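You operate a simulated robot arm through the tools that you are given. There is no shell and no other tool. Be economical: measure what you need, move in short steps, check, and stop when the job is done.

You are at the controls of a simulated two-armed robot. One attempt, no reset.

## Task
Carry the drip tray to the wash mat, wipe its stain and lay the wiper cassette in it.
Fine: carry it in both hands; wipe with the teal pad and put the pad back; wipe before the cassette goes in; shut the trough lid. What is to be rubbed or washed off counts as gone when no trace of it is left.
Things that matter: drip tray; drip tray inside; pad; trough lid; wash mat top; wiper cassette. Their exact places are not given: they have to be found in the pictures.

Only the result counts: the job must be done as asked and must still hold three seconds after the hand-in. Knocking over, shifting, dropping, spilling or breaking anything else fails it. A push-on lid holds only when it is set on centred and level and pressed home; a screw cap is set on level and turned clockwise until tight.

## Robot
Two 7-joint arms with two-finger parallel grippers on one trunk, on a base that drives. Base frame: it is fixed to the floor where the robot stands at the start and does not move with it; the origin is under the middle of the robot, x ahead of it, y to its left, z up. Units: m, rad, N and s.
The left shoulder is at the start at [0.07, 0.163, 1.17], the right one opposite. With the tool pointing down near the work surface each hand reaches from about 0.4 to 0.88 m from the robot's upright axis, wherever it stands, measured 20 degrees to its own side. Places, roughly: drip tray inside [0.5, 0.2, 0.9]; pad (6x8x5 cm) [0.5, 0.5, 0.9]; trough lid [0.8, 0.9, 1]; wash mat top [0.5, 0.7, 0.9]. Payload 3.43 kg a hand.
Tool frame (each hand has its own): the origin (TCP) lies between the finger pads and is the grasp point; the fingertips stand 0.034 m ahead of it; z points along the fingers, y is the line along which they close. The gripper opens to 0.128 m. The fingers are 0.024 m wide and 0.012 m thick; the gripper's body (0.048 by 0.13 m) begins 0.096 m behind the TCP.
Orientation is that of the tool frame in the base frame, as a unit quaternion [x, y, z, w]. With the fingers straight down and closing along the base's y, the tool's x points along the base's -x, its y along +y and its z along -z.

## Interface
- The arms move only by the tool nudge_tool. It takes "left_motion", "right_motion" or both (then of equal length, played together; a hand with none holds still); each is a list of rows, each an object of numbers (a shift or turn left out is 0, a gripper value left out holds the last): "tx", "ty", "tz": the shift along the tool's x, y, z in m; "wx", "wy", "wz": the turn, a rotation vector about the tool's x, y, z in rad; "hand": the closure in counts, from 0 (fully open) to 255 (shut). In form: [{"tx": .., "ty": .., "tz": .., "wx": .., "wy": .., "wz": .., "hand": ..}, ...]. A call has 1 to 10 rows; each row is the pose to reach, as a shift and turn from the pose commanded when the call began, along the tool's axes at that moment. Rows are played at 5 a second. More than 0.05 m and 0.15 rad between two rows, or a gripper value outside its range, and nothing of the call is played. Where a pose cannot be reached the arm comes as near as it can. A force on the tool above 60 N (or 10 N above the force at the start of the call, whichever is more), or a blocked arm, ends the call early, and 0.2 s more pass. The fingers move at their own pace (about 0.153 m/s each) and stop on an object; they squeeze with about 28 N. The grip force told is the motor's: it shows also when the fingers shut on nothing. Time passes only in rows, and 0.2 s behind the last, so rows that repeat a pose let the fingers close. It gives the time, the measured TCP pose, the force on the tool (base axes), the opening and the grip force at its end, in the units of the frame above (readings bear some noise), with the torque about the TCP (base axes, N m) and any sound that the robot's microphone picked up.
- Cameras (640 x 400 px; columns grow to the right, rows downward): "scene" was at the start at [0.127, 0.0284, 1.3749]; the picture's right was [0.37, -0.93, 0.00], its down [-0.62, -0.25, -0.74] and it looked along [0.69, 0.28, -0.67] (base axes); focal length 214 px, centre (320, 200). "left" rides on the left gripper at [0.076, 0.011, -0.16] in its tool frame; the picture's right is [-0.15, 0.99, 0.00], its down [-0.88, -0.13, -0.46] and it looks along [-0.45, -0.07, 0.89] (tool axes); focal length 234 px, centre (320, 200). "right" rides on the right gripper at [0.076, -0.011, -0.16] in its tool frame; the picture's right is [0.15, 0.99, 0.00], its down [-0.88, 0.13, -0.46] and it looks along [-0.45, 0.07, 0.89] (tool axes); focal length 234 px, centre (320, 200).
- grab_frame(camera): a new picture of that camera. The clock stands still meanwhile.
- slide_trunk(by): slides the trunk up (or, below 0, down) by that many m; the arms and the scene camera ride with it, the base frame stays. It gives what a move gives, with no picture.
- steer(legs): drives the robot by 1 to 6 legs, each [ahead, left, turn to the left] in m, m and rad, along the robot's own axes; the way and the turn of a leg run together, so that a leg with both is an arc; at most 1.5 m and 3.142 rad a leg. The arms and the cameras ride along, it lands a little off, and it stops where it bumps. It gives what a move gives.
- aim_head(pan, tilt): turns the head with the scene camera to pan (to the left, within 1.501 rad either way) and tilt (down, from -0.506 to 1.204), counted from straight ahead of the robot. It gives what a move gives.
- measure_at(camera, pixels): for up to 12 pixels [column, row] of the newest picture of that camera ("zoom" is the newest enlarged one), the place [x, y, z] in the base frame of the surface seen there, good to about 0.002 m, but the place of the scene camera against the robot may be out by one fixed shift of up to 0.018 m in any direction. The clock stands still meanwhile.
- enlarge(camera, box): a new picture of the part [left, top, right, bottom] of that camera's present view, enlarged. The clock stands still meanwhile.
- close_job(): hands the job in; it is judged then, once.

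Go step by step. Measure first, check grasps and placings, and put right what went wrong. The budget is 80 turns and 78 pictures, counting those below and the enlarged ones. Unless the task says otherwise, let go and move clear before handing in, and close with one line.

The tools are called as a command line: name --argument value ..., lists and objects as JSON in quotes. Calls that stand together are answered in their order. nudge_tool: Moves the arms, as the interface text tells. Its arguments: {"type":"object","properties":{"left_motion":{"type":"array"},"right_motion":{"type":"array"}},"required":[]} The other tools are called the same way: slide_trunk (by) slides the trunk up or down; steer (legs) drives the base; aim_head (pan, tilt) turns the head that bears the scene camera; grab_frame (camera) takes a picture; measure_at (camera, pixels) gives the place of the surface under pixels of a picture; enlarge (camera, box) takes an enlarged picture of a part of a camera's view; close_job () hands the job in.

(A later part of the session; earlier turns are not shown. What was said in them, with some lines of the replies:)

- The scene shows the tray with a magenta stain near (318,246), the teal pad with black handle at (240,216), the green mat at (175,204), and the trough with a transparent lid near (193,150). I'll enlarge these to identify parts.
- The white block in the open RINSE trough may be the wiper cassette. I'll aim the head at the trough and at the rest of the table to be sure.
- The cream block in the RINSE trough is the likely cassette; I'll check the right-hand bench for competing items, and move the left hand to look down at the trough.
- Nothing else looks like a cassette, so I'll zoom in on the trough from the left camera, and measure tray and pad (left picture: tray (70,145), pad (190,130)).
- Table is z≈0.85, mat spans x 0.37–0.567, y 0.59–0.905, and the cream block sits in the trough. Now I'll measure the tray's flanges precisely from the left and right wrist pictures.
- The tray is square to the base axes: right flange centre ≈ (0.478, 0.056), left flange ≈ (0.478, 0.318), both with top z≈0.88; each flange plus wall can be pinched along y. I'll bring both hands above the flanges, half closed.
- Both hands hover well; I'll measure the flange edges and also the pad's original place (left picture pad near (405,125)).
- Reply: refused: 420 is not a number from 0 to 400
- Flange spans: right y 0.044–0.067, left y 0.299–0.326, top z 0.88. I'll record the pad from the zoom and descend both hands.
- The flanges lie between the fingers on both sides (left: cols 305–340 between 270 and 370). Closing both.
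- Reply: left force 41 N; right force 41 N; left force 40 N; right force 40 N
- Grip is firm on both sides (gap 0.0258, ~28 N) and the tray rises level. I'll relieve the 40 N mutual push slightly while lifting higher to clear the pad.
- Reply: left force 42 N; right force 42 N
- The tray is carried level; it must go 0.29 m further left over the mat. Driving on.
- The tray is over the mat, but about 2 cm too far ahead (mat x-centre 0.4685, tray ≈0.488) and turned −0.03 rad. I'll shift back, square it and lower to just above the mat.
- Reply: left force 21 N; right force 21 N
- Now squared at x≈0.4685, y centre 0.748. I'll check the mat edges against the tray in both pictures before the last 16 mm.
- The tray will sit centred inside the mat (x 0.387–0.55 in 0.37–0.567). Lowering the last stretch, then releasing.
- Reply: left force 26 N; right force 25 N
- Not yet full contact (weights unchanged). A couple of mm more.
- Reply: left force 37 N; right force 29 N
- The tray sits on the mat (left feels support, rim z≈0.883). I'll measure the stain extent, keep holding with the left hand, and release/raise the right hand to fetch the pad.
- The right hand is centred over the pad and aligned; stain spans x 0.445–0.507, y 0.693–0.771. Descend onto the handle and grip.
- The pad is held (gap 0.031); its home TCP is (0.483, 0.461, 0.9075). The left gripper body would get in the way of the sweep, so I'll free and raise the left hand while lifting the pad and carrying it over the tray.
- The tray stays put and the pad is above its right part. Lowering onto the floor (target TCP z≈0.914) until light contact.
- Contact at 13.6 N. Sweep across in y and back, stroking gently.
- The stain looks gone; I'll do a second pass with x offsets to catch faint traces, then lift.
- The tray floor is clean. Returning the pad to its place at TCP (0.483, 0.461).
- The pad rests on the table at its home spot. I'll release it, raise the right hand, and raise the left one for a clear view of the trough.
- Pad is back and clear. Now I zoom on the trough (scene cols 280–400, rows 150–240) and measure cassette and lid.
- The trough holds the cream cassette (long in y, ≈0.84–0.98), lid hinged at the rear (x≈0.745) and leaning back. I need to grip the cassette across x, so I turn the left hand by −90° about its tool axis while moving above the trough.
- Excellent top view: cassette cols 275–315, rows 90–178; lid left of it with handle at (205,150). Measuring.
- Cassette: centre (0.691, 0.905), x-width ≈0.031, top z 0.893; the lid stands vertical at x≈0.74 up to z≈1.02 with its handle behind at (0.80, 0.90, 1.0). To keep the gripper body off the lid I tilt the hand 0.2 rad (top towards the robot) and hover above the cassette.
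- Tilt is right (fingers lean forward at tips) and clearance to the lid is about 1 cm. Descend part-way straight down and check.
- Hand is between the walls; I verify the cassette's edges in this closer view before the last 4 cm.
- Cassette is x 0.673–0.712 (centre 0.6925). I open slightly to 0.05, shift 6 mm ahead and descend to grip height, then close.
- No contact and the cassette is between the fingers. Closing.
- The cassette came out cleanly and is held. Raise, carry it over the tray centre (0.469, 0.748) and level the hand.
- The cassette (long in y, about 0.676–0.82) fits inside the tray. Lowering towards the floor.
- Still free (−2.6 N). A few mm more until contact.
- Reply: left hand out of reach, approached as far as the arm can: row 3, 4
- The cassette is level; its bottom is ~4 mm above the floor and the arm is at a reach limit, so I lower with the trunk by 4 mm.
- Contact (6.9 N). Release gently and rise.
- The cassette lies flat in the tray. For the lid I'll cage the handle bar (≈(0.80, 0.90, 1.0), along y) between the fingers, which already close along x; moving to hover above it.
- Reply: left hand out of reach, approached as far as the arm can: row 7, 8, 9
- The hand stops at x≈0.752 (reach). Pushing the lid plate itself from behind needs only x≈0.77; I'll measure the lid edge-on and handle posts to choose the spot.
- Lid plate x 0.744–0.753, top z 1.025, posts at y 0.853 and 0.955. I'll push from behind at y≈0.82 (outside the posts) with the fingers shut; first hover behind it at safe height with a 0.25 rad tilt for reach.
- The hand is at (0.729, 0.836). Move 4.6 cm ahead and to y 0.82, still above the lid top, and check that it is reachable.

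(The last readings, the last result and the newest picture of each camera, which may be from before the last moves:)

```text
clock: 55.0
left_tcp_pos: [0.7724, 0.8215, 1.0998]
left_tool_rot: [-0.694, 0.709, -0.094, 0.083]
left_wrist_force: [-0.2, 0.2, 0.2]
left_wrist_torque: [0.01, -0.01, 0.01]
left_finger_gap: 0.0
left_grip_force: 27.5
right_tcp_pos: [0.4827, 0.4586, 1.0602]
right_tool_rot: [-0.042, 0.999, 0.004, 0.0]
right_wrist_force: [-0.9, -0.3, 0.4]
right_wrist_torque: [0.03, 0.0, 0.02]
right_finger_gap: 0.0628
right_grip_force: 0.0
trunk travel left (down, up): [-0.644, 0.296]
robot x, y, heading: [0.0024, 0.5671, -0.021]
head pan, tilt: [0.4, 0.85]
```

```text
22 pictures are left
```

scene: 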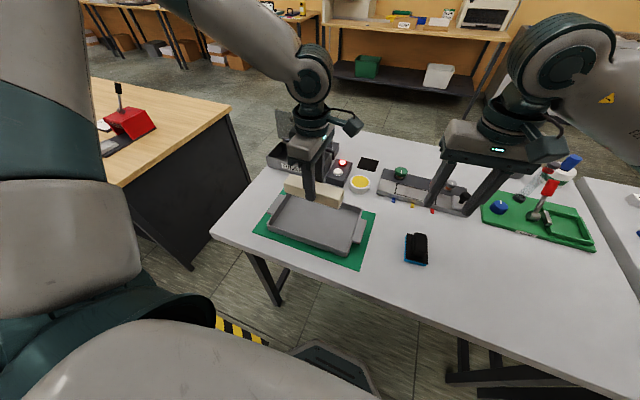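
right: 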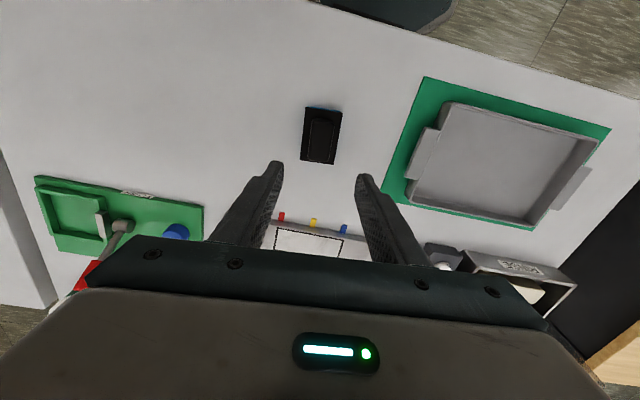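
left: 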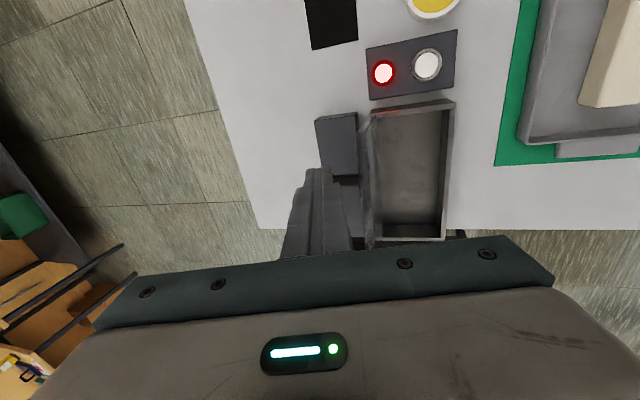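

Reachable, and the finger tip is behind the lid. Lowering behind the plate to z≈1.012.

nudge_tool --left_motion '[{"tx": 0.001, "ty": 0.001, "tz": 0.028}, {"tx": 0.001, "ty": 0.009, "tz": 0.058}, {"tx": 0.001, "ty": 0.0167, "tz": 0.0866}, {"tx": 0.001, "ty": 0.0167, "tz": 0.0866}]'

enlarge --camera "left" --box '[220, 60, 460, 260]'

enlarge --camera "scene" --box '[240, 60, 400, 190]'

```text
clock: 56.0
left_tcp_pos: [0.7705, 0.8262, 1.0187]
left_tool_rot: [-0.694, 0.709, -0.096, 0.083]
left_wrist_force: [0.9, 1.5, 11.7]
left_wrist_torque: [0.18, 0.24, -0.03]
left_finger_gap: 0.0
left_grip_force: 27.6
left hand out of reach, approached as far as the arm can: row 1, 2, 3, 4
right_tcp_pos: [0.4823, 0.4583, 1.062]
right_tool_rot: [-0.042, 0.999, 0.004, 0.0]
right_wrist_force: [0.0, -0.6, -0.6]
right_wrist_torque: [0.01, 0.02, 0.01]
right_finger_gap: 0.0625
right_grip_force: 0.1
trunk travel left (down, up): [-0.644, 0.296]
robot x, y, heading: [0.0057, 0.567, -0.02]
head pan, tilt: [0.4, 0.85]
```

```text
2.00 times, centred on (340, 160) of left
```

zoom: 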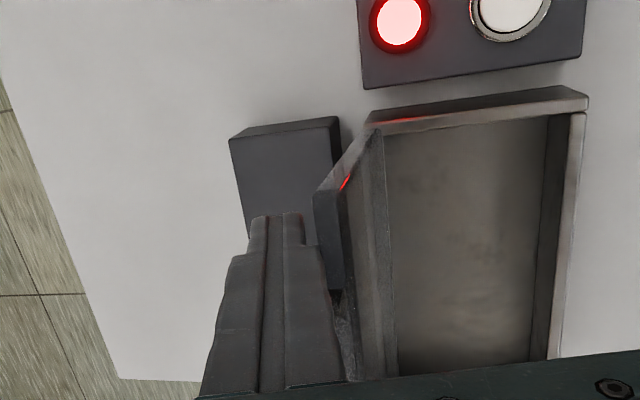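

```text
3.08 times, centred on (320, 125) of scene
```

zoom: 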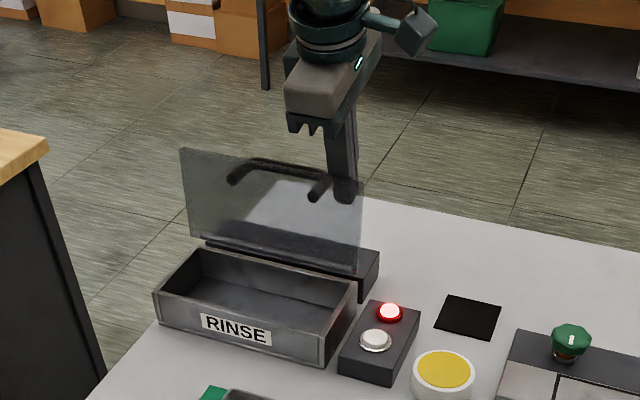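

The finger is behind the plate (light 12 N upward touch, perhaps on the lid edge). Now draw it toward the robot (−x) to swing the lid forward, easing up slightly.

nudge_tool --left_motion '[{"tx": 0.004, "ty": 0.004, "tz": -0.005}, {"tx": 0.004, "ty": 0.023, "tz": -0.011}, {"tx": 0.004, "ty": 0.043, "tz": -0.016}, {"tx": 0.004, "ty": 0.062, "tz": -0.021}, {"tx": 0.004, "ty": 0.062, "tz": -0.021}]'

enlarge --camera "scene" --box '[240, 60, 400, 190]'

```text
clock: 57.2
left_tcp_pos: [0.7036, 0.8217, 1.0214]
left_tool_rot: [-0.695, 0.708, -0.092, 0.081]
left_wrist_force: [-0.3, 0.3, 0.3]
left_wrist_torque: [0.03, -0.03, 0.0]
left_finger_gap: 0.0
left_grip_force: 28.0
right_tcp_pos: [0.4825, 0.4595, 1.0602]
right_tool_rot: [-0.043, 0.999, 0.005, 0.0]
right_wrist_force: [0.2, 0.8, -0.4]
right_wrist_torque: [0.0, 0.01, 0.0]
right_finger_gap: 0.0627
right_grip_force: 0.0
trunk travel left (down, up): [-0.644, 0.296]
robot x, y, heading: [0.0031, 0.5652, -0.019]
head pan, tilt: [0.4, 0.85]
```

```text
3.08 times, centred on (320, 125) of scene
```

zoom: 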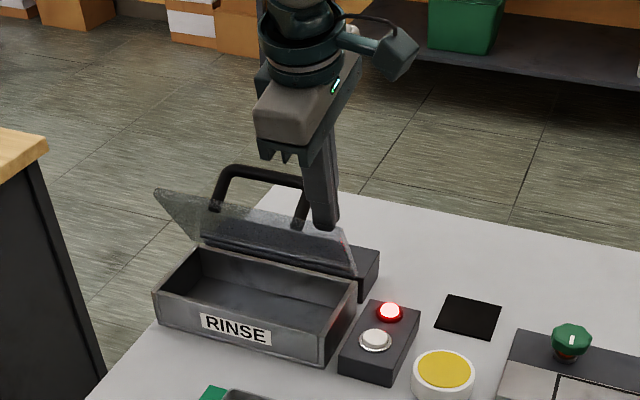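

The lid is tilting forward about 45°. Continue pushing forward and downward.

nudge_tool --left_motion '[{"ty": 0.02, "tz": -0.005}, {"ty": 0.04, "tz": -0.006}, {"ty": 0.055, "tz": 0.003}, {"ty": 0.06, "tz": 0.02}, {"ty": 0.06, "tz": 0.02}]'

enlarge --camera "scene" --box '[240, 60, 400, 190]'

```text
clock: 58.4
left_tcp_pos: [0.6523, 0.8219, 0.984]
left_tool_rot: [-0.694, 0.709, -0.092, 0.082]
left_wrist_force: [0.0, 0.1, -0.3]
left_wrist_torque: [0.0, 0.01, 0.02]
left_finger_gap: 0.0
left_grip_force: 27.9
right_tcp_pos: [0.4829, 0.4599, 1.0606]
right_tool_rot: [-0.041, 0.999, 0.004, -0.001]
right_wrist_force: [-1.4, -0.9, -0.5]
right_wrist_torque: [0.02, 0.02, 0.02]
right_finger_gap: 0.0627
right_grip_force: 0.3
trunk travel left (down, up): [-0.644, 0.296]
robot x, y, heading: [0.0069, 0.5646, -0.018]
head pan, tilt: [0.4, 0.85]
```

```text
3.08 times, centred on (320, 125) of scene
```

zoom: 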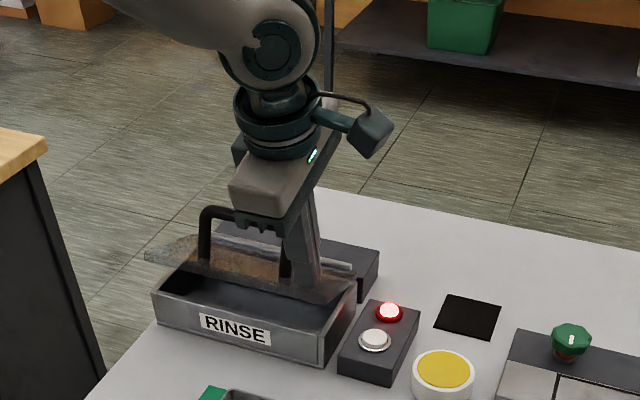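

The lid is nearly shut with the finger above it. Press down gently to make contact and seat it.

nudge_tool --left_motion '[{"ty": 0.005, "tz": 0.0195}, {"ty": 0.0074, "tz": 0.029}, {"ty": 0.0086, "tz": 0.034}, {"ty": 0.0098, "tz": 0.039}, {"ty": 0.0098, "tz": 0.039}]'

enlarge --camera "scene" --box '[240, 60, 400, 190]'

```text
clock: 59.6
left_tcp_pos: [0.6518, 0.8227, 0.9483]
left_tool_rot: [-0.694, 0.709, -0.094, 0.083]
left_wrist_force: [4.4, 3.2, 13.5]
left_wrist_torque: [0.24, -0.15, -0.02]
left_finger_gap: 0.0002
left_grip_force: 28.1
right_tcp_pos: [0.4815, 0.4603, 1.0614]
right_tool_rot: [-0.042, 0.999, 0.004, 0.0]
right_wrist_force: [-0.3, -0.2, -0.1]
right_wrist_torque: [0.0, -0.01, 0.01]
right_finger_gap: 0.0627
right_grip_force: 0.1
trunk travel left (down, up): [-0.644, 0.296]
robot x, y, heading: [0.0038, 0.5654, -0.016]
head pan, tilt: [0.4, 0.85]
```

```text
3.08 times, centred on (320, 125) of scene
```

zoom: 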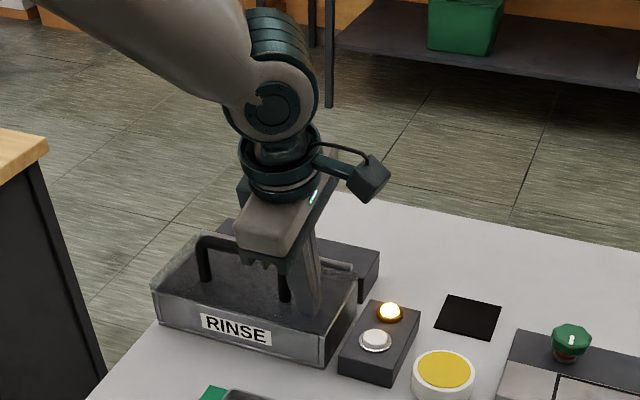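

The lamp turned amber, so the lid registers as shut. Lift clear and check the whole scene.

nudge_tool --left_motion '[{"ty": -0.01, "tz": -0.039}, {"ty": -0.02, "tz": -0.078}, {"ty": -0.03, "tz": -0.117}, {"ty": -0.02, "tz": -0.156}, {"ty": 0.02, "tz": -0.17}, {"ty": 0.06, "tz": -0.17}, {"ty": 0.06, "tz": -0.17}]'

grab_frame --camera "scene"

enlarge --camera "scene" --box '[220, 120, 444, 270]'

grab_frame --camera "left"

```text
clock: 61.2
left_tcp_pos: [0.5495, 0.828, 1.0967]
left_tool_rot: [-0.694, 0.71, -0.092, 0.082]
left_wrist_force: [-0.1, 0.0, -0.6]
left_wrist_torque: [0.04, 0.0, 0.0]
left_finger_gap: 0.0
left_grip_force: 27.6
right_tcp_pos: [0.4827, 0.4603, 1.0604]
right_tool_rot: [-0.042, 0.999, 0.004, -0.001]
right_wrist_force: [1.0, -0.3, -0.6]
right_wrist_torque: [0.01, 0.06, 0.02]
right_finger_gap: 0.0626
right_grip_force: 0.1
trunk travel left (down, up): [-0.644, 0.296]
robot x, y, heading: [0.0066, 0.5657, -0.018]
head pan, tilt: [0.4, 0.85]
```

```text
16 pictures are left
```

scene: 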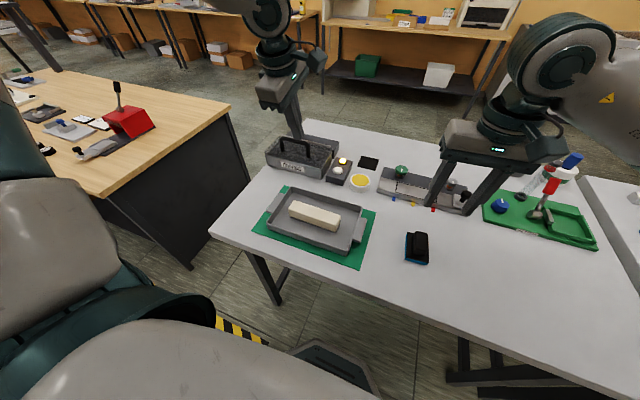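

```text
2.67 times, centred on (332, 195) of scene
```

zoom: 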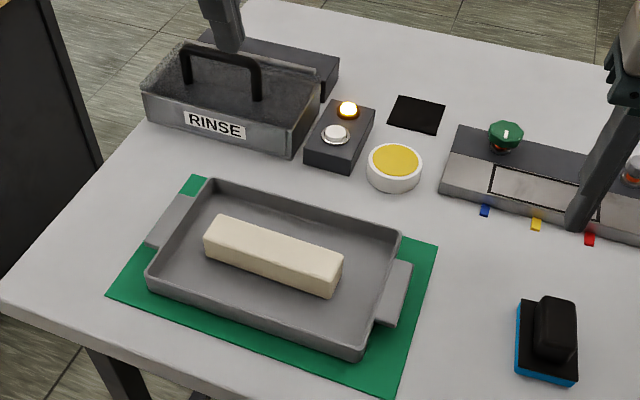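

```text
14 pictures are left
```

left: 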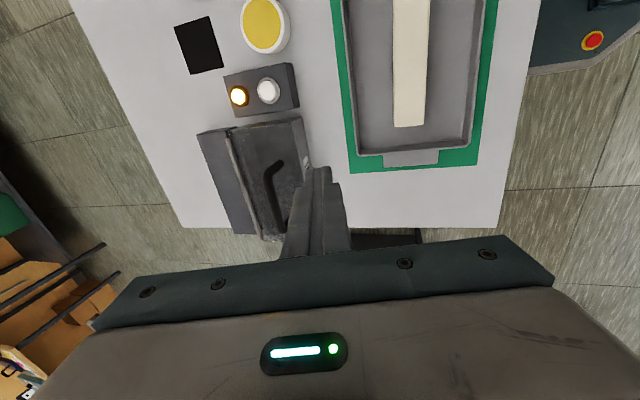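

The lid is shut (amber lamp, flat plate), the clean tray sits on the mat with the cassette inside, and the pad is back in place with both hands clear. Handing in.

close_job

```text
The job is handed in.
```

The job is handed in. I carried the drip tray to the wash mat with both hands and wiped it clean with the teal pad, which is back in its place. Then I laid the wiper cassette in the tray and shut the trough lid. The cassette was never labelled, so I took it to be the cream block that was in the trough.
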